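You operate a simulated robot arm through the tools that you are given. There is no shell and no other tool.

You are at the controls of a simulated two-armed robot. One attempt, no reset.

JOB
On the door side of the work table, fold the teal towel in half and then in half again.

The check looks at the end state, three seconds after you hand in, the way a careful person would. Anything else that was tipped, shoved, dropped, spilled or broken makes it a failure. Flat cloth is picked up by pressing the open fingertips on it (5 to 10 N) and closing them slowly along it; thin cloth reads only 2 to 8 mm in the jaws.

ROBOT AND FRAMES
Two 6-joint arms with two-finger parallel grippers on one trunk, on a base that drives. Base frame: it is fixed to the floor where the robot stands at the start and does not move with it; the origin is under the middle of the robot, x ahead of it, y to its left, z up. Units: m, rad, N and s.
The left shoulder is at the start at [-0.107, 0.177, 0.71], the right one opposite. With the tool pointing down near the work surface each hand reaches from about 0.1 to 0.7 m from the robot's upright axis, wherever it stands, measured 20 degrees to its own side. Places, roughly: door side of the work table [-1.1, 3.4, 0.8]; teal towel [-0.8, 3.5, 0.8]. Payload 1.57 kg a hand.
Tool frame (each hand has its own): the origin (TCP) lies between the finger pads and is the grasp point; the fingertips stand 0.03 m ahead of it; z points along the fingers, y is the line along which they close. Largest opening 0.08 m; finger width 0.017, thickness 0.012; the body of the gripper, 0.04 by 0.082 m, starts 0.08 m behind the TCP.
Orientation is that of the tool frame in the base frame, as [roll, pitch, yaw] about the fixed x, y, z axes, in that order (R = Rz(yaw) Ry(pitch) Rx(roll)). With the fingers straight down and closing along the base's y, the tool's x points along the base's -x, its y along +y and its z along -z.

CONTROLS
- The arms move only by the tool play_rows. It takes "left_plan", "right_plan" or both (then of equal length, played together; a hand with none holds still); each is a list of rows, each a list of 3 entries, a list of its own where there are three numbers: the shift along the base's x, y, z in units of 40 mm (1.0 is 40 mm), then the turn, a rotation vector about the base's x, y, z in units of 4 degrees (1.0 is 4 degrees), then the gripper command, from -1 (fully open) to 1 (shut), values between in proportion. In form: [[[tx, ty, tz], [wx, wy, wz], gripper], ...]. A call has 1 to 20 rows; each row shifts and turns the commanded pose from where the row before left it. A call with a number of a shift or a turn outside -1 to 1 is refused whole. Rows are played at 5 a second. More than 0.05 m and 0.15 rad between two rows, or a gripper value outside its range, and nothing of the call is played. A pose out of reach is approached as far as the arm can. The call stops where the force on the tool passes 40 N (or 10 N more than at its start, if that is more) or the arm is blocked; 0.2 s more then pass. The fingers move at their own pace (about 0.072 m/s each) and stop on an object; they squeeze with about 27 N. The grip force told is the motor's: it shows also when the fingers shut on nothing. Time passes only in rows, and 0.2 s behind the last, so rows that do not move let the fingers close. The reply holds the time, the measured pose of the TCP, the force on the tool along the base axes, the opening and the grip force, in the units named above and with some noise, with the torque about the TCP (base axes, N m) and any sound that the robot's microphone picked up.
- Cameras (640 x 400 px; columns grow to the right, rows downward): "scene" is now at [0.0525, -0.0057, 1.4436]; the picture's right is [-0.05, -1.00, 0.00], its down [-0.64, 0.03, -0.77] and it looks along [0.76, -0.04, -0.64] (base axes); focal length 270 px, centre (320, 200). "left" rides on the left gripper at [0.072, 0.007, -0.122] in its tool frame; the picture's right is [-0.09, 1.00, 0.00], its down [-0.84, -0.08, -0.54] and it looks along [-0.54, -0.05, 0.84] (tool axes); focal length 238 px, centre (320, 200). "right" rides on the right gripper at [0.072, -0.007, -0.122] in its tool frame; the picture's right is [0.09, 1.00, 0.00], its down [-0.84, 0.08, -0.54] and it looks along [-0.54, 0.05, 0.84] (tool axes); focal length 238 px, centre (320, 200). There is no depth. A picture from a camera that has moved, and an enlarged one, comes with that camera's place and axes in the base frame and with its lens.
- snapshot(camera): a new picture of that camera. It takes no simulated time.
- move_column(by): slides the trunk up (or, below 0, down) by that many m; the arms and the scene camera ride with it, the base frame stays. It gives what a move gives, with no picture.
- steer(legs): drives the robot by 1 to 6 legs, each [ahead, left, turn to the left] in m, m and rad, along the robot's own axes; the way and the turn of a leg run together, so that a leg with both is an arc; at most 1.5 m and 3.142 rad a leg. The arms and the cameras ride along, it lands a little off, and it stops where it bumps. It gives what a move gives.
- aim_head(pan, tilt): turns the head with the scene camera to pan (to the left, within 2.496 rad either way) and tilt (down, from -0.506 to 1.204), counted from straight ahead of the robot. It gives what a move gives.
- enlarge(camera, box): a new picture of the part [left, top, right, bottom] of that camera's present view, enlarged. It takes no simulated time.
- sign_off(): hands the job in; it is judged then, once.

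Nothing tells you exact positions but the pictures and the camera data. Unless the task says otherwise, let go and move clear before handing in.

The tools are called as name(argument=value, ...) on one line, values as JSON. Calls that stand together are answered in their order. play_rows: Moves the arms, as the interface text tells. Its arguments: {"type":"object","properties":{"left_plan":{"type":"array","items":{"type":"array"}},"right_plan":{"type":"array","items":{"type":"array"}}},"required":[]} The other tools are called the same way: move_column (by) slides the trunk up or down; steer (legs) drives the base; aim_head (pan, tilt) turns the head that bears the scene camera; snapshot (camera) takes a picture; enlarge (camera, box) takes an enlarged picture of a part of a camera's view; sign_off () hands the job in.

At the start:

```text
clock: 0.0
left_ee_pos: [0.4242, 0.1845, 0.9643]
left_ee_rot: [-3.141, -0.002, 3.141]
left_wrist_force: [-0.5, -1.0, -0.3]
left_torque: [0.0, 0.01, 0.04]
left_finger_gap: 0.08
left_grip_force: 0.2
right_ee_pos: [0.4136, -0.2122, 0.9437]
right_ee_rot: [3.141, 0.0, 3.14]
right_wrist_force: [-0.4, -0.1, -0.3]
right_torque: [0.04, 0.0, 0.03]
right_finger_gap: 0.0801
right_grip_force: 0.1
trunk travel left (down, up): [-0.15, 0.178]
robot x, y, heading: [0.001, -0.0024, -0.001]
head pan, tilt: [-0.054, 0.7]
```

scene: 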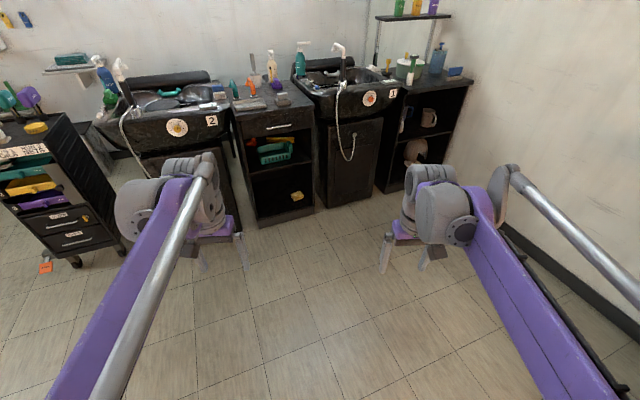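
right: 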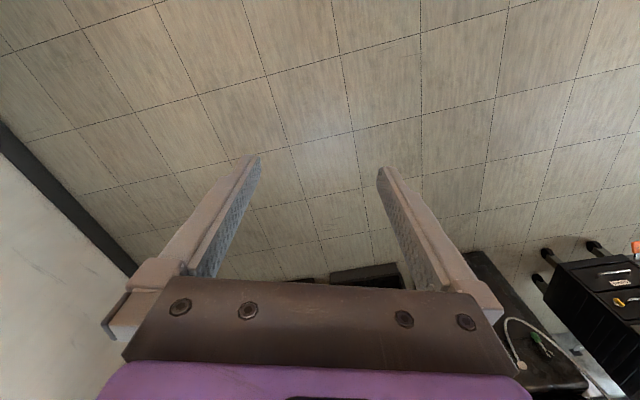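
left: 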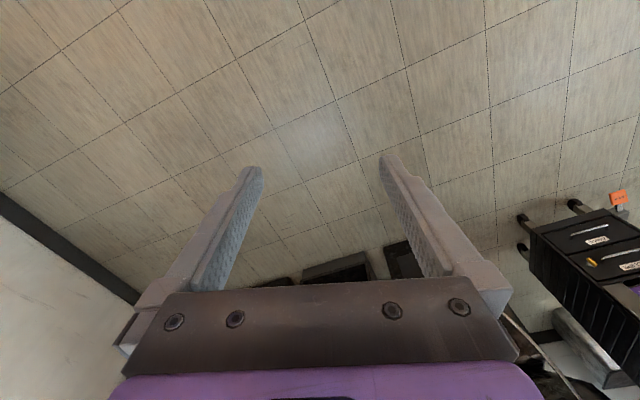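

I see a hair-salon room with wash basins ahead; the work table with the teal towel should be to my left and a bit behind. I will turn the head left to look at the way there.

aim_head(pan=1.8, tilt=0.45)

snapshot(camera="scene")

aim_head(pan=0.9, tilt=0.5)

snapshot(camera="scene")

aim_head(pan=2.49, tilt=0.5)

snapshot(camera="scene")

```text
clock: 1.8
left_ee_pos: [0.4228, 0.1845, 0.9649]
left_ee_rot: [3.14, 0.0, -3.142]
left_wrist_force: [0.0, -1.0, 0.6]
left_torque: [0.04, -0.01, 0.0]
left_finger_gap: 0.08
left_grip_force: 0.0
right_ee_pos: [0.4148, -0.2128, 0.944]
right_ee_rot: [3.141, 0.001, 3.141]
right_wrist_force: [-0.3, -0.2, 0.3]
right_torque: [0.0, 0.01, -0.02]
right_finger_gap: 0.08
right_grip_force: 0.1
trunk travel left (down, up): [-0.15, 0.178]
robot x, y, heading: [0.0014, 0.0017, 0.001]
head pan, tilt: [1.799, 0.45]
```

```text
taken
camera scene: at [-0.0531, 0.0884, 1.4658], right [0.97, 0.23, 0.0], down [0.1, -0.42, -0.9], along [-0.2, 0.88, -0.44], focal length 270 px, centre (320, 200)
```

scene: 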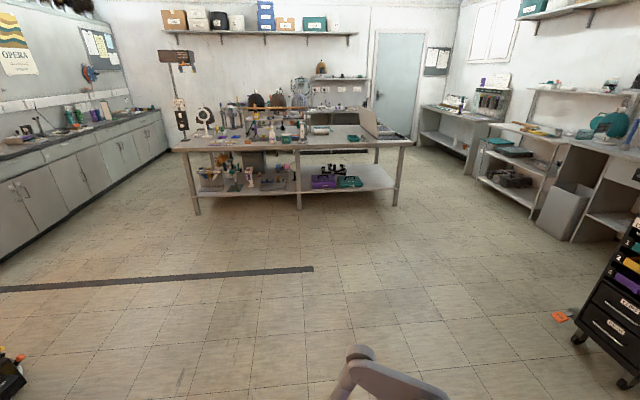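

```text
clock: 3.0
left_ee_pos: [0.4232, 0.1847, 0.9641]
left_ee_rot: [3.142, 0.0, -3.141]
left_wrist_force: [0.0, -0.3, 0.2]
left_torque: [-0.01, 0.01, 0.01]
left_finger_gap: 0.0801
left_grip_force: 0.1
right_ee_pos: [0.4141, -0.2127, 0.943]
right_ee_rot: [3.141, 0.0, -3.141]
right_wrist_force: [-0.7, -0.2, -0.2]
right_torque: [-0.01, -0.01, -0.01]
right_finger_gap: 0.0797
right_grip_force: 0.0
trunk travel left (down, up): [-0.15, 0.178]
robot x, y, heading: [0.0, 0.0027, -0.003]
head pan, tilt: [0.901, 0.499]
```

```text
taken
camera scene: at [0.0241, 0.0702, 1.4613], right [0.78, -0.62, 0.0], down [-0.3, -0.38, -0.88], along [0.54, 0.69, -0.48], focal length 270 px, centre (320, 200)
```

scene: 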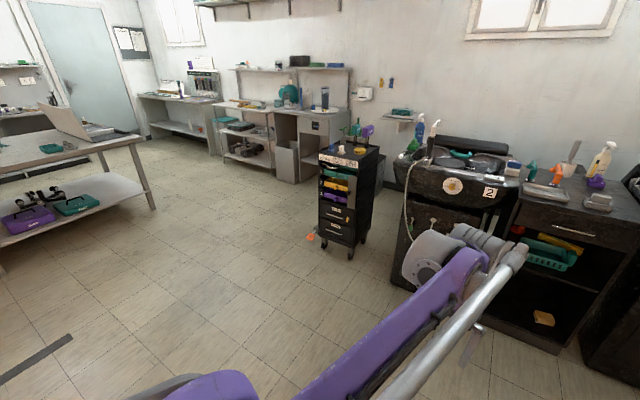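

```text
clock: 4.7
left_ee_pos: [0.4235, 0.1851, 0.9644]
left_ee_rot: [-3.14, -0.001, -3.141]
left_wrist_force: [-0.3, 0.2, -0.8]
left_torque: [-0.03, 0.02, -0.02]
left_finger_gap: 0.08
left_grip_force: 0.0
right_ee_pos: [0.4152, -0.2137, 0.9428]
right_ee_rot: [-3.14, -0.001, -3.142]
right_wrist_force: [-0.5, 0.6, -0.2]
right_torque: [-0.02, 0.03, 0.02]
right_finger_gap: 0.08
right_grip_force: 0.1
trunk travel left (down, up): [-0.15, 0.178]
robot x, y, heading: [-0.0067, 0.0015, 0.002]
head pan, tilt: [2.491, 0.499]
```

```text
taken
camera scene: at [-0.1047, 0.0541, 1.4613], right [0.61, 0.8, 0.0], down [0.38, -0.29, -0.88], along [-0.7, 0.53, -0.48], focal length 270 px, centre (320, 200)
```

scene: 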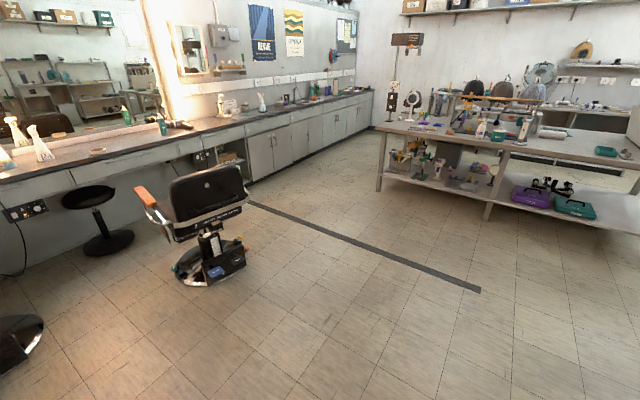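

The work table stands across the room with its long near edge facing me; I see small teal things on top. I enlarge the table view to find the towel.

aim_head(pan=1.8, tilt=0.3)

enlarge(camera="scene", box=[160, 100, 420, 262])

enlarge(camera="scene", box=[280, 140, 410, 221])

```text
clock: 5.8
left_ee_pos: [0.4251, 0.1851, 0.964]
left_ee_rot: [-3.141, 0.0, -3.141]
left_wrist_force: [-0.5, 0.8, 0.5]
left_torque: [0.0, 0.01, 0.0]
left_finger_gap: 0.0801
left_grip_force: 0.0
right_ee_pos: [0.4148, -0.2129, 0.944]
right_ee_rot: [3.141, 0.0, -3.141]
right_wrist_force: [-0.2, 0.1, 0.3]
right_torque: [0.02, -0.01, -0.02]
right_finger_gap: 0.0797
right_grip_force: 0.0
trunk travel left (down, up): [-0.15, 0.178]
robot x, y, heading: [-0.0028, -0.0002, -0.001]
head pan, tilt: [1.799, 0.3]
```

```text
2.46 times, centred on (290, 181) of scene
camera zoom: at [-0.0535, 0.0898, 1.4797], right [0.97, 0.23, 0.0], down [0.07, -0.29, -0.96], along [-0.22, 0.93, -0.3], focal length 663 px, centre (394, 247)
```

zoom: 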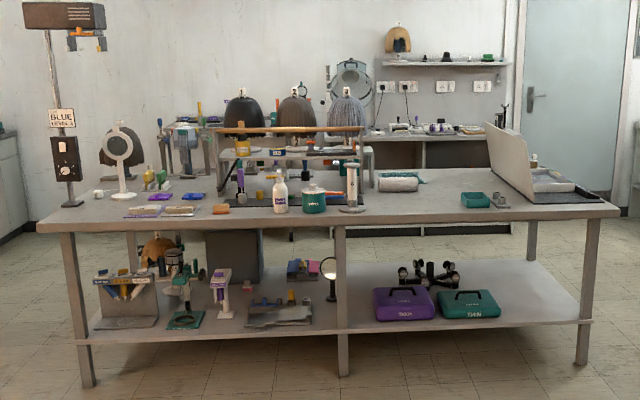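

```text
4.92 times, centred on (345, 180) of scene
camera zoom: at [-0.0535, 0.0898, 1.4797], right [0.97, 0.23, 0.0], down [0.07, -0.29, -0.96], along [-0.22, 0.93, -0.3], focal length 1327 px, centre (197, 296)
```

zoom: 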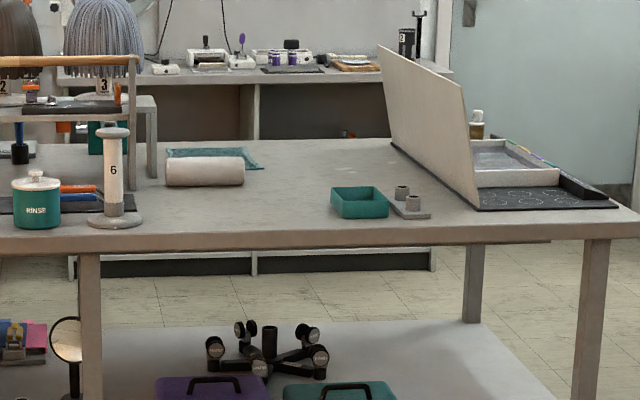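

The towel is at about (-0.8, 3.45), close to the far (door-side) edge of the table, just behind a beige roll; the table runs at about 21° to my x axis. I will turn right so that I face like a person standing on the door side, then drive around the table's right end.

aim_head(pan=-1.2, tilt=0.6)

snapshot(camera="scene")

aim_head(pan=-2.45, tilt=0.8)

snapshot(camera="scene")

aim_head(pan=0.0, tilt=1.2)

snapshot(camera="scene")

```text
clock: 8.4
left_ee_pos: [0.4242, 0.1859, 0.9636]
left_ee_rot: [3.141, -0.001, 3.141]
left_wrist_force: [0.7, 0.1, -0.1]
left_torque: [-0.05, 0.0, 0.0]
left_finger_gap: 0.0801
left_grip_force: 0.1
right_ee_pos: [0.4145, -0.2133, 0.9427]
right_ee_rot: [3.141, 0.0, 3.141]
right_wrist_force: [0.5, 0.5, 0.4]
right_torque: [-0.02, 0.0, 0.02]
right_finger_gap: 0.0802
right_grip_force: 0.1
trunk travel left (down, up): [-0.15, 0.178]
robot x, y, heading: [-0.0003, 0.0015, 0.002]
head pan, tilt: [-1.201, 0.6]
```

```text
taken
camera scene: at [-0.0003, -0.0835, 1.4522], right [-0.93, -0.36, 0.0], down [-0.2, 0.53, -0.83], along [0.3, -0.77, -0.56], focal length 270 px, centre (320, 200)
```

scene: 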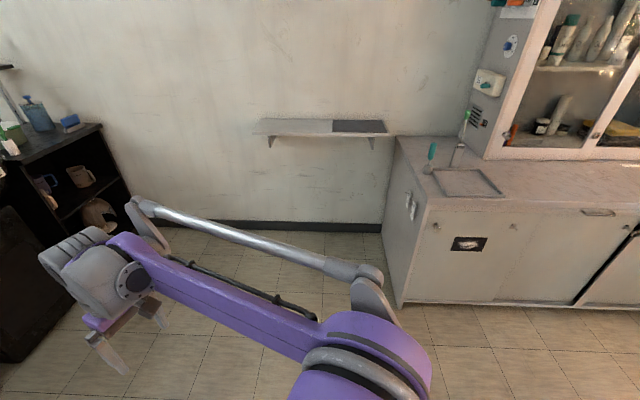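

```text
clock: 9.8
left_ee_pos: [0.4243, 0.1861, 0.9634]
left_ee_rot: [3.141, 0.001, -3.142]
left_wrist_force: [0.2, -0.6, 0.4]
left_torque: [0.02, 0.02, 0.0]
left_finger_gap: 0.0797
left_grip_force: 0.0
right_ee_pos: [0.4151, -0.2141, 0.9429]
right_ee_rot: [3.141, 0.0, 3.141]
right_wrist_force: [-0.3, 0.5, -1.1]
right_torque: [0.01, 0.0, 0.0]
right_finger_gap: 0.0801
right_grip_force: 0.0
trunk travel left (down, up): [-0.15, 0.178]
robot x, y, heading: [-0.0028, 0.0028, -0.001]
head pan, tilt: [-2.45, 0.799]
```

```text
taken
camera scene: at [-0.0944, -0.0526, 1.4354], right [-0.64, 0.77, 0.0], down [0.55, 0.46, -0.7], along [-0.54, -0.44, -0.72], focal length 270 px, centre (320, 200)
```

scene: 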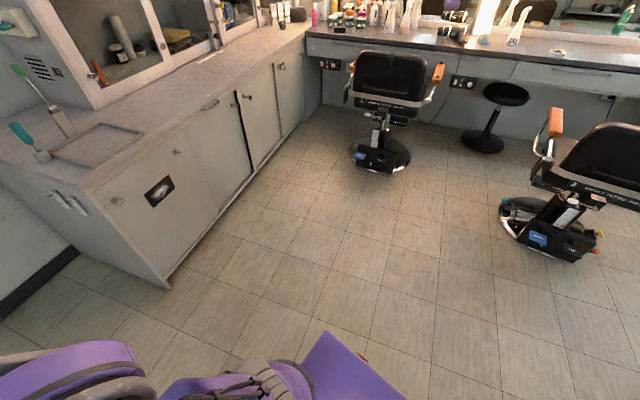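

```text
clock: 12.0
left_ee_pos: [0.4241, 0.1854, 0.9643]
left_ee_rot: [-3.141, -0.001, 3.141]
left_wrist_force: [0.0, -0.6, 0.0]
left_torque: [0.0, 0.01, -0.03]
left_finger_gap: 0.0798
left_grip_force: 0.1
right_ee_pos: [0.414, -0.2131, 0.9431]
right_ee_rot: [-3.14, 0.0, 3.14]
right_wrist_force: [0.4, 0.0, -0.1]
right_torque: [0.01, 0.0, -0.01]
right_finger_gap: 0.08
right_grip_force: 0.0
trunk travel left (down, up): [-0.15, 0.178]
robot x, y, heading: [-0.0008, 0.0012, -0.002]
head pan, tilt: [0.0, 1.201]
```

```text
taken
camera scene: at [0.0236, -0.0011, 1.4076], right [0.0, -1.0, 0.0], down [-0.93, 0.0, -0.36], along [0.36, 0.0, -0.93], focal length 270 px, centre (320, 200)
```

scene: 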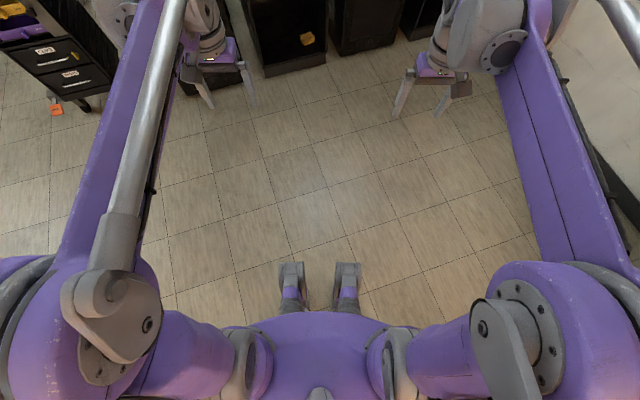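

I will pull both hands in a little for a narrower footprint, then turn to face along the table's length.

play_rows(left_plan=[[[-1, 0, 0], [0, 0, 0], -1], [[-1, 0, 0], [0, 0, 0], -1], [[-1, 0, 0], [0, 0, 0], -1], [[0, 0, 0], [0, 0, 0], -1]], right_plan=[[[-1, 0, 0], [0, 0, 0], -1], [[-1, 0, 0], [0, 0, 0], -1], [[-1, 0, 0], [0, 0, 0], -1], [[0, 0, 0], [0, 0, 0], -1]])

steer(legs=[[0, 0, 0.364], [0.5, 1.1, 0]])

aim_head(pan=0.7, tilt=0.5)

snapshot(camera="scene")

aim_head(pan=1.57, tilt=0.5)

snapshot(camera="scene")

```text
clock: 13.0
left_ee_pos: [0.3063, 0.1852, 0.9656]
left_ee_rot: [-3.142, -0.003, 3.142]
left_wrist_force: [0.4, 0.4, 0.8]
left_torque: [0.03, 0.03, -0.02]
left_finger_gap: 0.0799
left_grip_force: 0.1
right_ee_pos: [0.2962, -0.2141, 0.9451]
right_ee_rot: [3.142, -0.002, -3.14]
right_wrist_force: [0.6, -0.1, 0.3]
right_torque: [0.01, 0.0, 0.02]
right_finger_gap: 0.08
right_grip_force: 0.0
trunk travel left (down, up): [-0.15, 0.178]
robot x, y, heading: [0.0028, 0.0022, -0.003]
head pan, tilt: [0.0, 1.201]
```

```text
clock: 24.1
left_ee_pos: [0.2793, 1.4892, 0.9649]
left_ee_rot: [-3.141, -0.001, -2.77]
left_wrist_force: [-0.1, 0.2, -0.1]
left_torque: [0.01, 0.05, 0.0]
left_finger_gap: 0.08
left_grip_force: 0.0
right_ee_pos: [0.4161, 1.115, 0.9434]
right_ee_rot: [-3.141, -0.001, -2.769]
right_wrist_force: [0.2, -1.1, -0.5]
right_torque: [0.0, -0.01, 0.0]
right_finger_gap: 0.0801
right_grip_force: 0.0
trunk travel left (down, up): [-0.15, 0.178]
robot x, y, heading: [0.061, 1.2081, 0.372]
head pan, tilt: [0.0, 1.201]
```

```text
clock: 25.2
left_ee_pos: [0.2791, 1.4895, 0.9651]
left_ee_rot: [-3.141, 0.0, -2.77]
left_wrist_force: [0.7, 1.0, -0.1]
left_torque: [0.0, -0.04, 0.0]
left_finger_gap: 0.0798
left_grip_force: 0.1
right_ee_pos: [0.4156, 1.1154, 0.9448]
right_ee_rot: [3.142, 0.0, -2.77]
right_wrist_force: [-0.2, -0.7, 0.4]
right_torque: [0.02, -0.02, 0.0]
right_finger_gap: 0.0801
right_grip_force: 0.1
trunk travel left (down, up): [-0.15, 0.178]
robot x, y, heading: [0.0634, 1.2079, 0.368]
head pan, tilt: [0.7, 0.499]
```

```text
taken
camera scene: at [0.0763, 1.2738, 1.4612], right [0.88, -0.48, 0.0], down [-0.23, -0.42, -0.88], along [0.42, 0.77, -0.48], focal length 270 px, centre (320, 200)
```

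scene: 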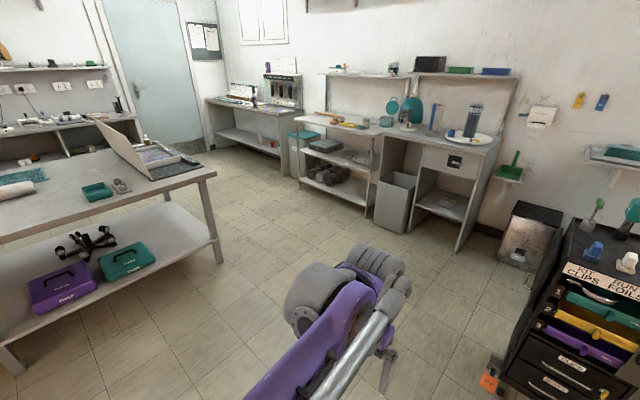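

```text
clock: 26.4
left_ee_pos: [0.2797, 1.4895, 0.9649]
left_ee_rot: [-3.141, 0.001, -2.771]
left_wrist_force: [0.3, -0.3, 0.0]
left_torque: [-0.01, 0.04, 0.01]
left_finger_gap: 0.0801
left_grip_force: 0.1
right_ee_pos: [0.4142, 1.1147, 0.9443]
right_ee_rot: [3.141, -0.001, -2.769]
right_wrist_force: [0.2, 0.1, 0.2]
right_torque: [0.01, 0.01, -0.02]
right_finger_gap: 0.0801
right_grip_force: 0.1
trunk travel left (down, up): [-0.15, 0.178]
robot x, y, heading: [0.061, 1.2072, 0.366]
head pan, tilt: [1.571, 0.499]
```

```text
taken
camera scene: at [-0.0003, 1.2788, 1.4613], right [0.93, 0.36, 0.0], down [0.17, -0.45, -0.88], along [-0.32, 0.82, -0.48], focal length 270 px, centre (320, 200)
```

scene: 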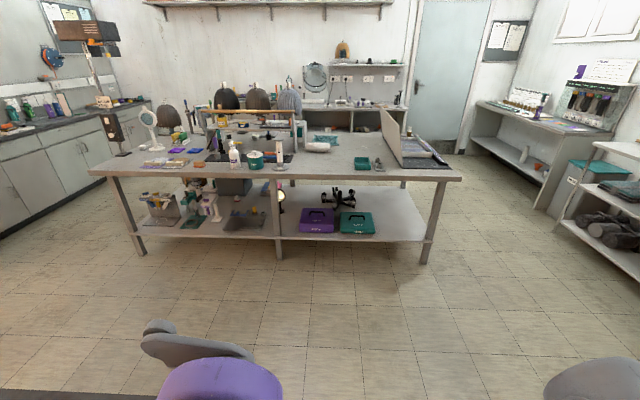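

The passage between the table's right end and the wall benches is about 1.2 m wide. I drive to the passage in steps, watching.

steer(legs=[[0.5, 0.85, 0], [0.85, 0.15, 0]])

snapshot(camera="scene")

aim_head(pan=0.5, tilt=0.6)

snapshot(camera="scene")

aim_head(pan=2.3, tilt=0.7)

snapshot(camera="scene")

```text
clock: 38.3
left_ee_pos: [1.1706, 2.9165, 0.9643]
left_ee_rot: [3.141, 0.0, -2.763]
left_wrist_force: [0.1, 0.6, 0.4]
left_torque: [0.01, 0.02, 0.02]
left_finger_gap: 0.0799
left_grip_force: 0.1
right_ee_pos: [1.3096, 2.5424, 0.9445]
right_ee_rot: [3.141, 0.002, -2.762]
right_wrist_force: [-0.4, 0.2, -0.2]
right_torque: [0.04, 0.0, 0.0]
right_finger_gap: 0.0801
right_grip_force: 0.1
trunk travel left (down, up): [-0.15, 0.178]
robot x, y, heading: [0.954, 2.6333, 0.384]
head pan, tilt: [1.571, 0.499]
```

```text
taken
camera scene: at [0.8932, 2.7036, 1.4613], right [0.93, 0.37, 0.0], down [0.18, -0.44, -0.88], along [-0.33, 0.82, -0.48], focal length 270 px, centre (320, 200)
```

scene: 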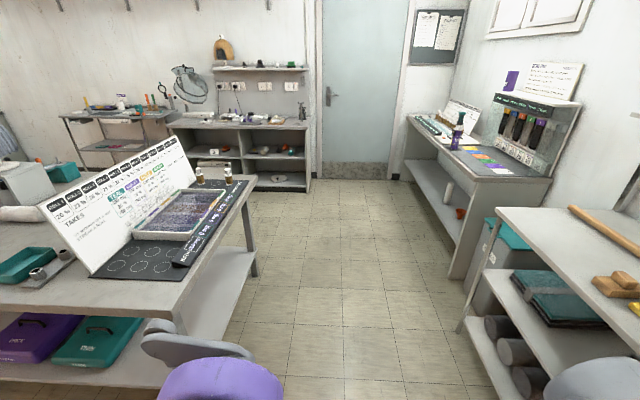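

```text
clock: 39.6
left_ee_pos: [1.1704, 2.916, 0.9653]
left_ee_rot: [-3.139, -0.001, -2.76]
left_wrist_force: [-0.1, -0.3, 0.3]
left_torque: [0.0, -0.03, 0.0]
left_finger_gap: 0.0798
left_grip_force: 0.1
right_ee_pos: [1.3096, 2.5435, 0.945]
right_ee_rot: [3.141, 0.001, -2.761]
right_wrist_force: [0.2, 0.1, -0.5]
right_torque: [0.0, -0.03, -0.02]
right_finger_gap: 0.0799
right_grip_force: 0.1
trunk travel left (down, up): [-0.15, 0.178]
robot x, y, heading: [0.9566, 2.635, 0.384]
head pan, tilt: [0.499, 0.6]
```

```text
taken
camera scene: at [0.983, 2.687, 1.4522], right [0.77, -0.64, 0.0], down [-0.36, -0.44, -0.83], along [0.53, 0.64, -0.56], focal length 270 px, centre (320, 200)
```

scene: 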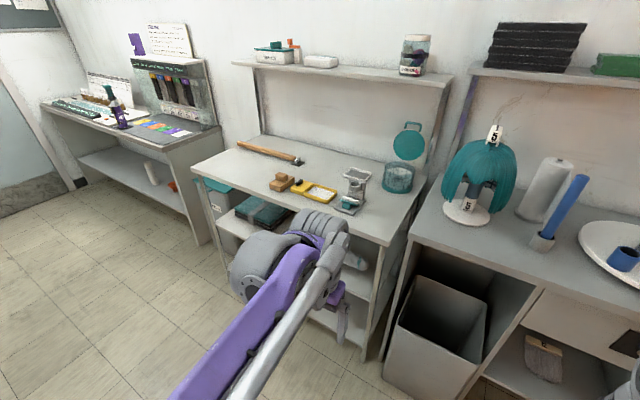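

```text
clock: 41.4
left_ee_pos: [1.17, 2.916, 0.9667]
left_ee_rot: [-3.141, -0.001, -2.76]
left_wrist_force: [0.0, -0.6, -0.7]
left_torque: [-0.01, -0.03, 0.0]
left_finger_gap: 0.0798
left_grip_force: 0.2
right_ee_pos: [1.3098, 2.543, 0.9441]
right_ee_rot: [3.14, -0.001, -2.76]
right_wrist_force: [0.0, -0.3, -0.3]
right_torque: [-0.01, -0.02, -0.02]
right_finger_gap: 0.0802
right_grip_force: 0.1
trunk travel left (down, up): [-0.15, 0.178]
robot x, y, heading: [0.959, 2.6299, 0.384]
head pan, tilt: [2.3, 0.7]
```

```text
taken
camera scene: at [0.8506, 2.6568, 1.4436], right [0.45, 0.9, 0.0], down [0.58, -0.29, -0.76], along [-0.68, 0.34, -0.64], focal length 270 px, centre (320, 200)
```

scene: 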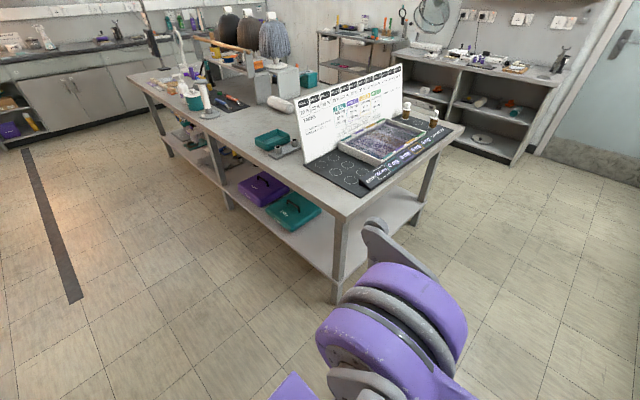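

The passage is clear (table end to my rear about 0.5 m from my axis, bench front about 0.7 m ahead). I drive along it past the table's corner and then turn to face the table from the door side.

steer(legs=[[0, 0, -0.054], [0, 1.2, 0], [0, 1.05, 0]])

snapshot(camera="scene")

aim_head(pan=1.5, tilt=0.6)

snapshot(camera="scene")

```text
clock: 61.8
left_ee_pos: [0.4795, 5.0429, 0.9656]
left_ee_rot: [-3.14, -0.001, -2.82]
left_wrist_force: [0.7, -0.3, 0.8]
left_torque: [0.0, 0.0, -0.05]
left_finger_gap: 0.08
left_grip_force: 0.0
right_ee_pos: [0.5976, 4.6612, 0.9453]
right_ee_rot: [-3.141, -0.001, -2.821]
right_wrist_force: [0.2, 0.4, 0.6]
right_torque: [-0.03, -0.02, 0.0]
right_finger_gap: 0.0802
right_grip_force: 0.0
trunk travel left (down, up): [-0.15, 0.178]
robot x, y, heading: [0.2492, 4.7693, 0.321]
head pan, tilt: [2.3, 0.7]
```

```text
taken
camera scene: at [0.1461, 4.8025, 1.4436], right [0.5, 0.87, 0.0], down [0.56, -0.32, -0.76], along [-0.66, 0.38, -0.64], focal length 270 px, centre (320, 200)
```

scene: 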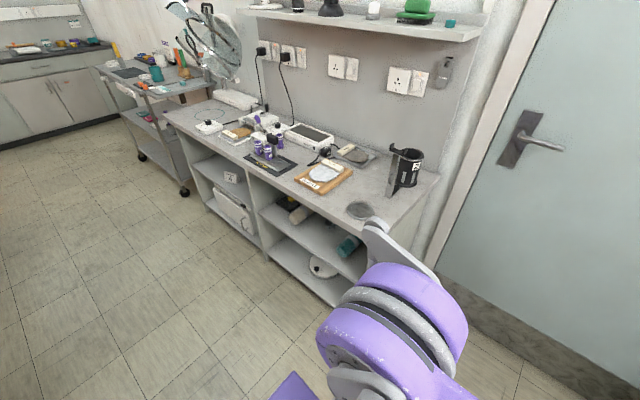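

```text
clock: 62.9
left_ee_pos: [0.4798, 5.0423, 0.9651]
left_ee_rot: [3.141, 0.0, -2.82]
left_wrist_force: [-1.0, 0.0, -0.3]
left_torque: [0.02, -0.01, 0.0]
left_finger_gap: 0.0801
left_grip_force: 0.0
right_ee_pos: [0.5988, 4.6629, 0.9452]
right_ee_rot: [3.141, 0.0, -2.821]
right_wrist_force: [0.5, 0.2, 0.0]
right_torque: [0.0, -0.03, 0.0]
right_finger_gap: 0.0799
right_grip_force: 0.1
trunk travel left (down, up): [-0.15, 0.178]
robot x, y, heading: [0.2553, 4.7726, 0.324]
head pan, tilt: [1.499, 0.6]
```

```text
taken
camera scene: at [0.1979, 4.8458, 1.4522], right [0.97, 0.25, 0.0], down [0.14, -0.55, -0.83], along [-0.2, 0.8, -0.56], focal length 270 px, centre (320, 200)
```

scene: 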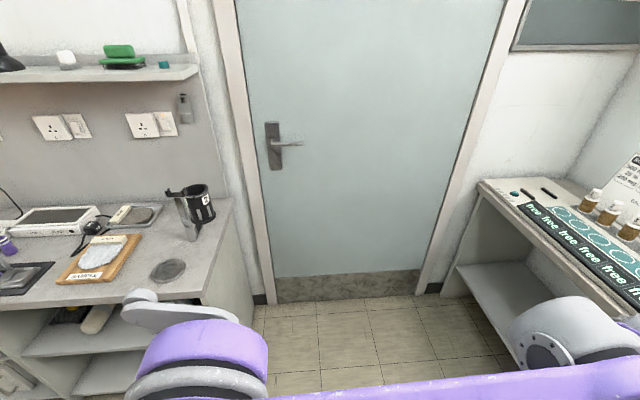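

I'm past the table's end, beside the door. Now I turn right to face the table's door side and look.

steer(legs=[[0, 0, -1.563]])

aim_head(pan=-0.9, tilt=0.6)

snapshot(camera="scene")

aim_head(pan=-1.7, tilt=0.6)

snapshot(camera="scene")

```text
clock: 67.1
left_ee_pos: [0.5252, 4.5455, 0.9651]
left_ee_rot: [3.141, 0.0, 1.905]
left_wrist_force: [-0.1, -0.3, 1.1]
left_torque: [-0.02, 0.01, 0.0]
left_finger_gap: 0.0801
left_grip_force: 0.0
right_ee_pos: [0.1454, 4.4227, 0.9448]
right_ee_rot: [3.141, 0.0, 1.905]
right_wrist_force: [0.2, -0.5, 0.2]
right_torque: [0.0, 0.0, 0.0]
right_finger_gap: 0.0798
right_grip_force: 0.1
trunk travel left (down, up): [-0.15, 0.178]
robot x, y, heading: [0.2493, 4.7761, -1.237]
head pan, tilt: [1.499, 0.6]
```

```text
clock: 69.3
left_ee_pos: [0.5261, 4.5445, 0.9652]
left_ee_rot: [3.141, -0.002, 1.904]
left_wrist_force: [0.5, 0.1, 0.4]
left_torque: [0.0, 0.0, -0.03]
left_finger_gap: 0.0799
left_grip_force: 0.0
right_ee_pos: [0.1443, 4.4222, 0.9455]
right_ee_rot: [-3.14, 0.0, 1.903]
right_wrist_force: [0.7, 0.3, 0.2]
right_torque: [0.01, 0.01, 0.02]
right_finger_gap: 0.0799
right_grip_force: 0.0
trunk travel left (down, up): [-0.15, 0.178]
robot x, y, heading: [0.2543, 4.7719, -1.237]
head pan, tilt: [-0.901, 0.6]
```

```text
taken
camera scene: at [0.1927, 4.7269, 1.4522], right [-0.84, 0.54, 0.0], down [0.3, 0.48, -0.83], along [-0.44, -0.7, -0.56], focal length 270 px, centre (320, 200)
```

scene: 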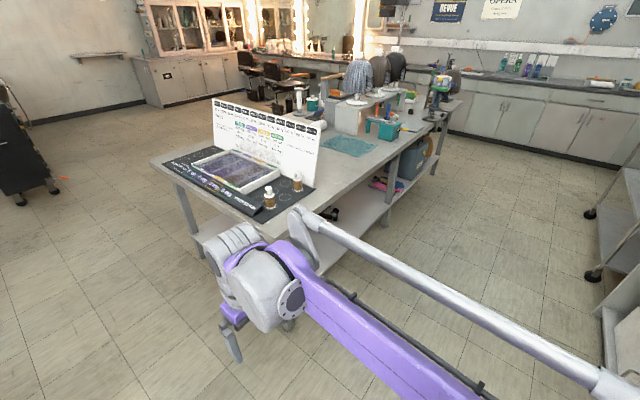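

```text
clock: 70.4
left_ee_pos: [0.5241, 4.545, 0.9664]
left_ee_rot: [3.141, 0.0, 1.904]
left_wrist_force: [0.5, 0.0, -0.5]
left_torque: [0.0, -0.02, -0.01]
left_finger_gap: 0.0799
left_grip_force: 0.0
right_ee_pos: [0.1446, 4.4225, 0.945]
right_ee_rot: [3.141, -0.001, 1.905]
right_wrist_force: [-0.2, 0.1, -0.8]
right_torque: [0.01, 0.01, -0.02]
right_finger_gap: 0.0798
right_grip_force: 0.0
trunk travel left (down, up): [-0.15, 0.178]
robot x, y, heading: [0.2543, 4.7712, -1.239]
head pan, tilt: [-1.7, 0.6]
```

```text
taken
camera scene: at [0.1536, 4.7835, 1.4522], right [-0.2, 0.98, 0.0], down [0.55, 0.11, -0.83], along [-0.81, -0.17, -0.56], focal length 270 px, centre (320, 200)
```

scene: 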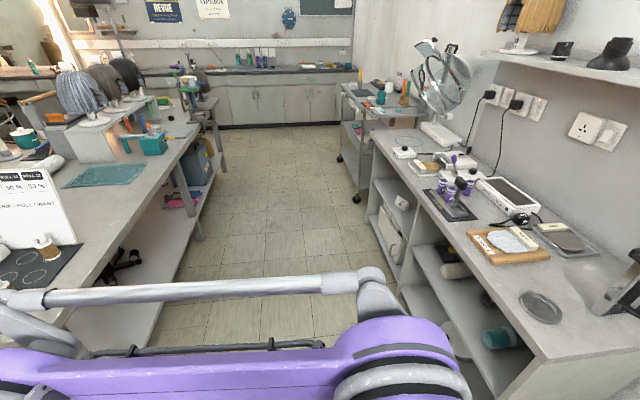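

The aisle behind the table is clear, and the teal towel lies near the door-side edge. I enlarge it to measure.

enlarge(camera="scene", box=[0, 60, 240, 210])

aim_head(pan=-1.1, tilt=0.5)

enlarge(camera="scene", box=[200, 90, 440, 240])

```text
2.67 times, centred on (120, 135) of scene
camera zoom: at [0.1536, 4.7835, 1.4522], right [-0.2, 0.98, 0.0], down [0.55, 0.11, -0.83], along [-0.81, -0.17, -0.56], focal length 719 px, centre (853, 373)
```

zoom: 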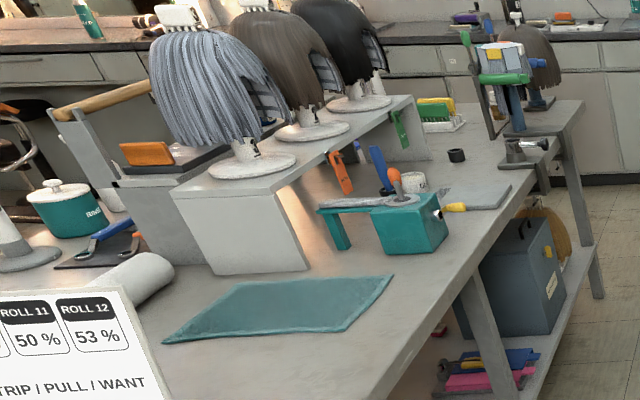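

```text
clock: 71.4
left_ee_pos: [0.5244, 4.5447, 0.965]
left_ee_rot: [3.141, 0.001, 1.905]
left_wrist_force: [-0.3, -0.4, 0.5]
left_torque: [-0.01, -0.02, 0.02]
left_finger_gap: 0.0801
left_grip_force: 0.0
right_ee_pos: [0.1447, 4.4224, 0.9442]
right_ee_rot: [3.141, 0.0, 1.904]
right_wrist_force: [0.3, 0.1, -0.2]
right_torque: [0.0, -0.01, 0.01]
right_finger_gap: 0.0803
right_grip_force: 0.0
trunk travel left (down, up): [-0.15, 0.178]
robot x, y, heading: [0.251, 4.7756, -1.237]
head pan, tilt: [-1.1, 0.499]
```

```text
2.67 times, centred on (320, 165) of scene
camera zoom: at [0.177, 4.736, 1.4613], right [-0.72, 0.69, 0.0], down [0.33, 0.34, -0.88], along [-0.61, -0.63, -0.48], focal length 719 px, centre (320, 293)
```

zoom: 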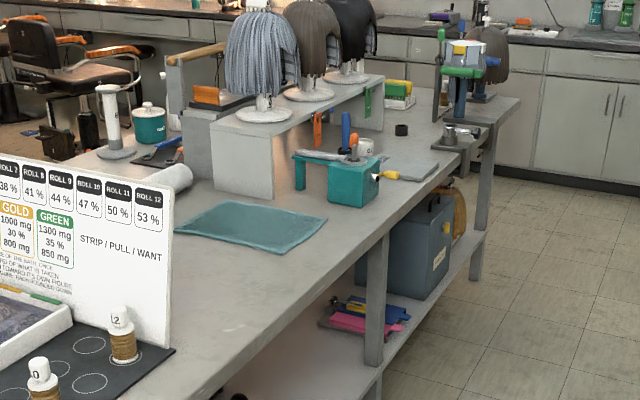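

The towel measures about 0.22 (along the table) by 0.27 (across), centred near (-0.77, 3.52), with the white rack, a teal caddy and the beige roll close around its far and right sides. The aisle is clear, so I slide right along it to stand opposite the towel.

steer(legs=[[0, -0.7, 0], [0, -0.66, 0]])

aim_head(pan=0.0, tilt=0.75)

snapshot(camera="scene")

aim_head(pan=0.0, tilt=1.2)

snapshot(camera="scene")

```text
clock: 83.8
left_ee_pos: [-0.764, 4.1049, 0.9661]
left_ee_rot: [3.141, 0.0, 1.893]
left_wrist_force: [-0.3, 0.1, -1.1]
left_torque: [-0.02, 0.01, -0.01]
left_finger_gap: 0.08
left_grip_force: 0.1
right_ee_pos: [-1.1456, 3.9866, 0.9443]
right_ee_rot: [-3.141, 0.0, 1.894]
right_wrist_force: [0.4, 1.0, -0.1]
right_torque: [0.02, -0.03, 0.0]
right_finger_gap: 0.0797
right_grip_force: 0.1
trunk travel left (down, up): [-0.15, 0.178]
robot x, y, heading: [-1.0328, 4.3353, -1.245]
head pan, tilt: [-1.1, 0.499]
```

```text
clock: 85.2
left_ee_pos: [-0.7644, 4.1059, 0.9664]
left_ee_rot: [3.141, 0.001, 1.894]
left_wrist_force: [0.3, -0.2, -0.2]
left_torque: [0.03, -0.01, -0.02]
left_finger_gap: 0.0799
left_grip_force: 0.0
right_ee_pos: [-1.1454, 3.9874, 0.9453]
right_ee_rot: [3.14, 0.0, 1.894]
right_wrist_force: [-0.5, 0.0, -0.8]
right_torque: [-0.01, 0.02, -0.01]
right_finger_gap: 0.0799
right_grip_force: 0.0
trunk travel left (down, up): [-0.15, 0.178]
robot x, y, heading: [-1.0381, 4.3365, -1.249]
head pan, tilt: [0.0, 0.75]
```

```text
taken
camera scene: at [-1.0196, 4.2863, 1.4394], right [-0.95, -0.32, 0.0], down [-0.22, 0.65, -0.73], along [0.23, -0.69, -0.68], focal length 270 px, centre (320, 200)
```

scene: 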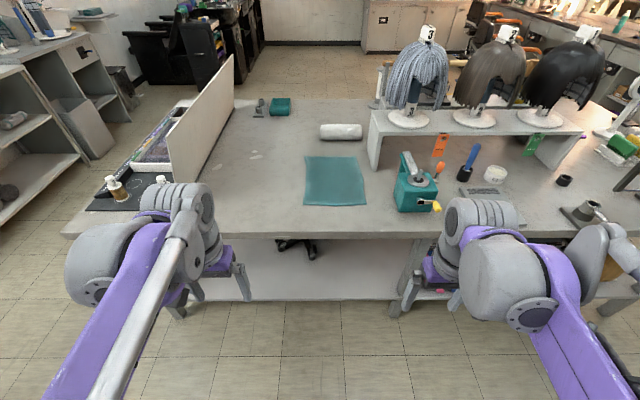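

```text
clock: 86.1
left_ee_pos: [-0.7642, 4.1058, 0.9651]
left_ee_rot: [3.141, -0.001, 1.893]
left_wrist_force: [-0.2, 0.9, 0.2]
left_torque: [-0.01, -0.01, 0.02]
left_finger_gap: 0.0798
left_grip_force: 0.2
right_ee_pos: [-1.1452, 3.9868, 0.9454]
right_ee_rot: [3.141, 0.0, 1.894]
right_wrist_force: [0.0, 0.0, 0.7]
right_torque: [-0.03, 0.0, 0.03]
right_finger_gap: 0.0802
right_grip_force: 0.0
trunk travel left (down, up): [-0.15, 0.178]
robot x, y, heading: [-1.0387, 4.3319, -1.247]
head pan, tilt: [0.0, 1.201]
```

```text
taken
camera scene: at [-1.0281, 4.3119, 1.4077], right [-0.95, -0.32, 0.0], down [-0.3, 0.88, -0.36], along [0.12, -0.34, -0.93], focal length 270 px, centre (320, 200)
```

scene: 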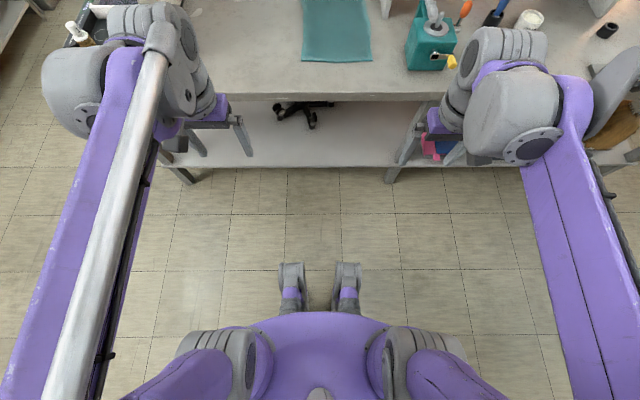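

The towel is now straight ahead: in my frame it spans 0.71–1.0 m forward and about 0.06 left to 0.165 right, with the table edge 0.57 m ahead. Before moving in, I turn both wrists by 90° so the fingers close front-to-back.

play_rows(left_plan=[[[0, 0, 0.4], [0, 0, -1], -1], [[0, 0, 0.4], [0, 0, -1], -1], [[0, 0, 0], [0, 0, -1], -1], [[0, 0, 0], [0, 0, -1], -1], [[0, 0, 0], [0, 0, -1], -1], [[0, 0, 0], [0, 0, -1], -1], [[0, 0, 0], [0, 0, -1], -1], [[0, 0, 0], [0, 0, -1], -1], [[0, 0, 0], [0, 0, -1], -1], [[0, 0, 0], [0, 0, -1], -1], [[0, 0, 0], [0, 0, -1], -1]], right_plan=[[[0, 0, 0.6], [0, 0, -1], -1], [[0, 0, 0.6], [0, 0, -1], -1], [[0, 0, 0], [0, 0, -1], -1], [[0, 0, 0], [0, 0, -1], -1], [[0, 0, 0], [0, 0, -1], -1], [[0, 0, 0], [0, 0, -1], -1], [[0, 0, 0], [0, 0, -1], -1], [[0, 0, 0], [0, 0, -1], -1], [[0, 0, 0], [0, 0, -1], -1], [[0, 0, 0], [0, 0, -1], -1], [[0, 0, 0], [0, 0, -1], -1]])

snapshot(camera="scene")

```text
clock: 88.5
left_ee_pos: [-0.7649, 4.1055, 0.9973]
left_ee_rot: [3.141, -0.002, 1.124]
left_wrist_force: [-1.1, -0.1, -0.8]
left_torque: [0.0, 0.0, 0.03]
left_finger_gap: 0.0799
left_grip_force: 0.1
right_ee_pos: [-1.1464, 3.9866, 0.9928]
right_ee_rot: [-3.141, -0.001, 1.126]
right_wrist_force: [-0.3, -0.4, 0.1]
right_torque: [0.02, -0.04, 0.03]
right_finger_gap: 0.08
right_grip_force: 0.0
trunk travel left (down, up): [-0.15, 0.178]
robot x, y, heading: [-1.0391, 4.333, -1.25]
head pan, tilt: [0.0, 1.201]
```

```text
taken
camera scene: at [-1.0281, 4.3119, 1.4076], right [-0.95, -0.32, 0.0], down [-0.3, 0.88, -0.36], along [0.11, -0.34, -0.93], focal length 270 px, centre (320, 200)
```

scene: 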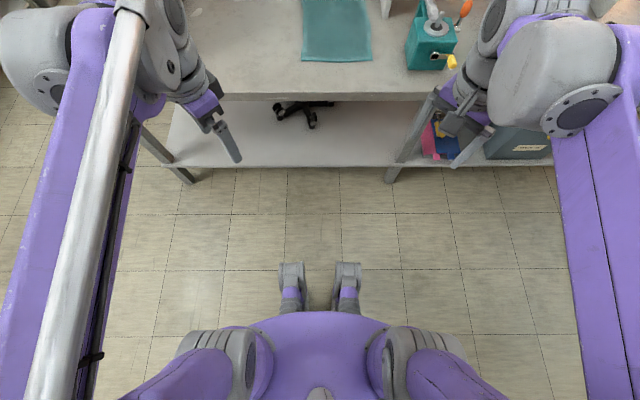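

play_rows(left_plan=[[[0, 0, 0], [0, 0, -1], -1], [[0, 0, 0], [0, 0, -1], -1], [[0, 0, 0], [0, 0, -1], -1], [[0, 0, 0], [0, 0, -1], -1], [[0, 0, 0], [0, 0, -1], -1], [[0, 0, 0], [0, 0, -1], -1], [[0, 0, 0], [0, 0, -1], -1], [[0, 0, 0], [0, 0, -1], -1], [[0, 0, 0], [0, 0, -1], -1], [[0, 0, 0], [0, 0, -1], -1], [[0, 0, 0], [0, 0, -1], -1], [[0, 0, 0], [0, 0, -0.37], -1]], right_plan=[[[0, 0, 0], [0, 0, -1], -1], [[0, 0, 0], [0, 0, -1], -1], [[0, 0, 0], [0, 0, -1], -1], [[0, 0, 0], [0, 0, -1], -1], [[0, 0, 0], [0, 0, -1], -1], [[0, 0, 0], [0, 0, -1], -1], [[0, 0, 0], [0, 0, -1], -1], [[0, 0, 0], [0, 0, -1], -1], [[0, 0, 0], [0, 0, -1], -1], [[0, 0, 0], [0, 0, -1], -1], [[0, 0, 0], [0, 0, -1], -1], [[0, 0, 0], [0, 0, -0.4], -1]])

snapshot(camera="scene")

snapshot(camera="right")

```text
clock: 91.1
left_ee_pos: [-0.7642, 4.1062, 0.9981]
left_ee_rot: [3.141, 0.001, 0.329]
left_wrist_force: [-0.4, 0.0, 0.2]
left_torque: [-0.02, 0.0, 0.0]
left_finger_gap: 0.0802
left_grip_force: 0.1
right_ee_pos: [-1.145, 3.9864, 0.9937]
right_ee_rot: [3.141, 0.0, 0.327]
right_wrist_force: [-0.1, 0.0, -0.6]
right_torque: [0.03, 0.02, 0.02]
right_finger_gap: 0.08
right_grip_force: 0.0
trunk travel left (down, up): [-0.15, 0.178]
robot x, y, heading: [-1.038, 4.3369, -1.246]
head pan, tilt: [0.0, 1.201]
```

```text
taken
camera scene: at [-1.0281, 4.3119, 1.4076], right [-0.95, -0.32, 0.0], down [-0.3, 0.88, -0.36], along [0.11, -0.34, -0.93], focal length 270 px, centre (320, 200)
```

scene: 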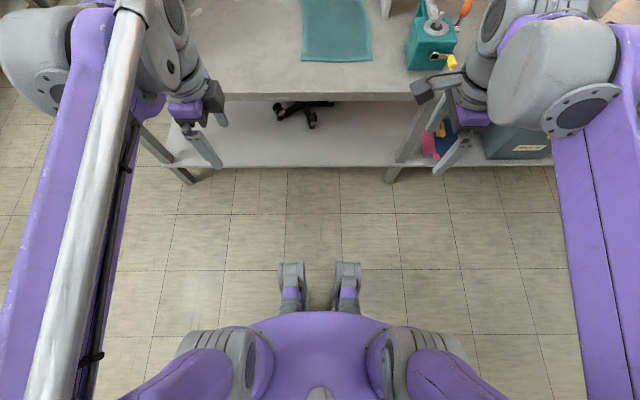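

```text
taken
camera right: at [-1.0803, 4.0167, 1.1144], right [0.41, -0.91, 0.0], down [-0.77, -0.34, 0.54], along [-0.49, -0.22, -0.84], focal length 238 px, centre (320, 200)
```

right: 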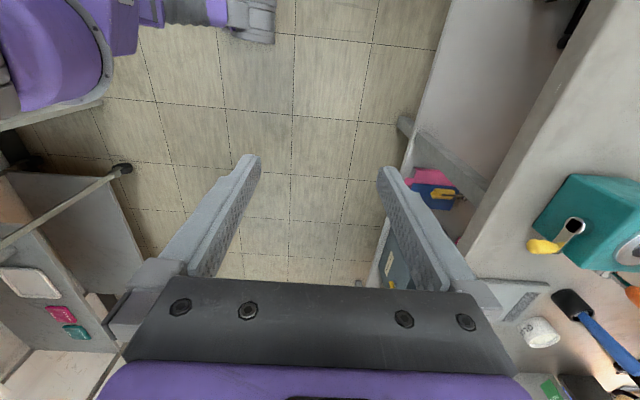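

Wrists turned fine. I raise the trunk for clearance over the caddy, bring the hands together to the towel's width, and move in partway.

move_column(by=0.14)

play_rows(left_plan=[[[-0.6, -0.2, 0], [0, 0, 0], -1], [[-0.6, -0.2, 0], [0, 0, 0], -1], [[-0.6, -0.2, 0], [0, 0, 0], -1], [[0, 0, 0], [0, 0, 0], -1]], right_plan=[[[0.85, 0.285, 0], [0, 0, 0], -1], [[0.85, 0.285, 0], [0, 0, 0], -1], [[0.85, 0.285, 0], [0, 0, 0], -1], [[0, 0, 0], [0, 0, 0], -1]])

steer(legs=[[0, -0.05, 0], [0.2, 0, 0]])

snapshot(camera="scene")

aim_head(pan=0.0, tilt=0.9)

snapshot(camera="scene")

```text
clock: 92.7
left_ee_pos: [-0.7643, 4.106, 1.1373]
left_ee_rot: [3.141, 0.001, 0.331]
left_wrist_force: [-0.8, 0.4, 0.7]
left_torque: [-0.01, 0.0, 0.0]
left_finger_gap: 0.0799
left_grip_force: 0.1
right_ee_pos: [-1.1458, 3.9882, 1.133]
right_ee_rot: [3.141, 0.001, 0.332]
right_wrist_force: [0.0, 1.2, -1.0]
right_torque: [0.0, -0.01, 0.01]
right_finger_gap: 0.0801
right_grip_force: 0.1
trunk travel left (down, up): [-0.29, 0.038]
robot x, y, heading: [-1.0408, 4.337, -1.25]
head pan, tilt: [0.0, 1.201]
```

```text
clock: 93.7
left_ee_pos: [-0.8374, 4.0826, 1.1382]
left_ee_rot: [-3.141, -0.001, 0.333]
left_wrist_force: [0.6, -0.5, 0.1]
left_torque: [-0.01, 0.04, 0.01]
left_finger_gap: 0.08
left_grip_force: 0.0
right_ee_pos: [-1.0418, 4.0216, 1.1324]
right_ee_rot: [-3.141, 0.0, 0.329]
right_wrist_force: [-1.3, -0.1, -0.4]
right_torque: [-0.02, 0.0, 0.03]
right_finger_gap: 0.08
right_grip_force: 0.2
trunk travel left (down, up): [-0.29, 0.038]
robot x, y, heading: [-1.0344, 4.336, -1.246]
head pan, tilt: [0.0, 1.201]
```

```text
clock: 96.1
left_ee_pos: [-0.8221, 3.8781, 1.1377]
left_ee_rot: [-3.141, -0.002, 0.331]
left_wrist_force: [0.1, 0.8, 0.8]
left_torque: [-0.02, -0.01, 0.02]
left_finger_gap: 0.0798
left_grip_force: 0.0
right_ee_pos: [-1.0274, 3.8179, 1.1317]
right_ee_rot: [3.14, -0.002, 0.329]
right_wrist_force: [-0.3, -0.6, -0.2]
right_torque: [0.03, 0.02, 0.01]
right_finger_gap: 0.0801
right_grip_force: 0.0
trunk travel left (down, up): [-0.29, 0.038]
robot x, y, heading: [-1.0242, 4.1274, -1.25]
head pan, tilt: [0.0, 1.201]
```

```text
taken
camera scene: at [-1.0157, 4.1156, 1.5494], right [-0.95, -0.32, 0.0], down [-0.29, 0.88, -0.36], along [0.11, -0.34, -0.93], focal length 270 px, centre (320, 200)
```

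scene: 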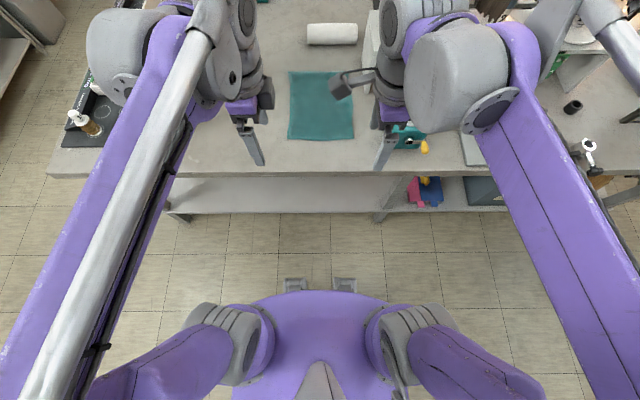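

```text
clock: 96.9
left_ee_pos: [-0.8209, 3.8768, 1.1375]
left_ee_rot: [3.141, 0.001, 0.33]
left_wrist_force: [-0.8, -0.7, 0.6]
left_torque: [-0.02, -0.02, 0.03]
left_finger_gap: 0.0799
left_grip_force: 0.1
right_ee_pos: [-1.0271, 3.8168, 1.1329]
right_ee_rot: [3.141, 0.0, 0.329]
right_wrist_force: [-0.3, 0.3, 0.5]
right_torque: [-0.05, 0.0, 0.02]
right_finger_gap: 0.0797
right_grip_force: 0.1
trunk travel left (down, up): [-0.29, 0.038]
robot x, y, heading: [-1.0211, 4.1309, -1.251]
head pan, tilt: [0.0, 0.901]
```

```text
taken
camera scene: at [-1.0094, 4.097, 1.5693], right [-0.95, -0.32, 0.0], down [-0.25, 0.74, -0.62], along [0.2, -0.59, -0.78], focal length 270 px, centre (320, 200)
```

scene: 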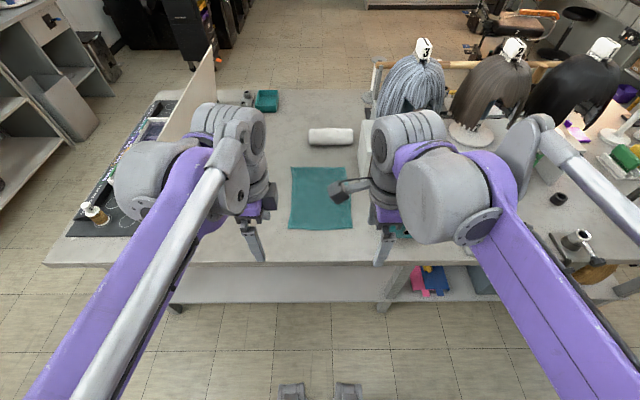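

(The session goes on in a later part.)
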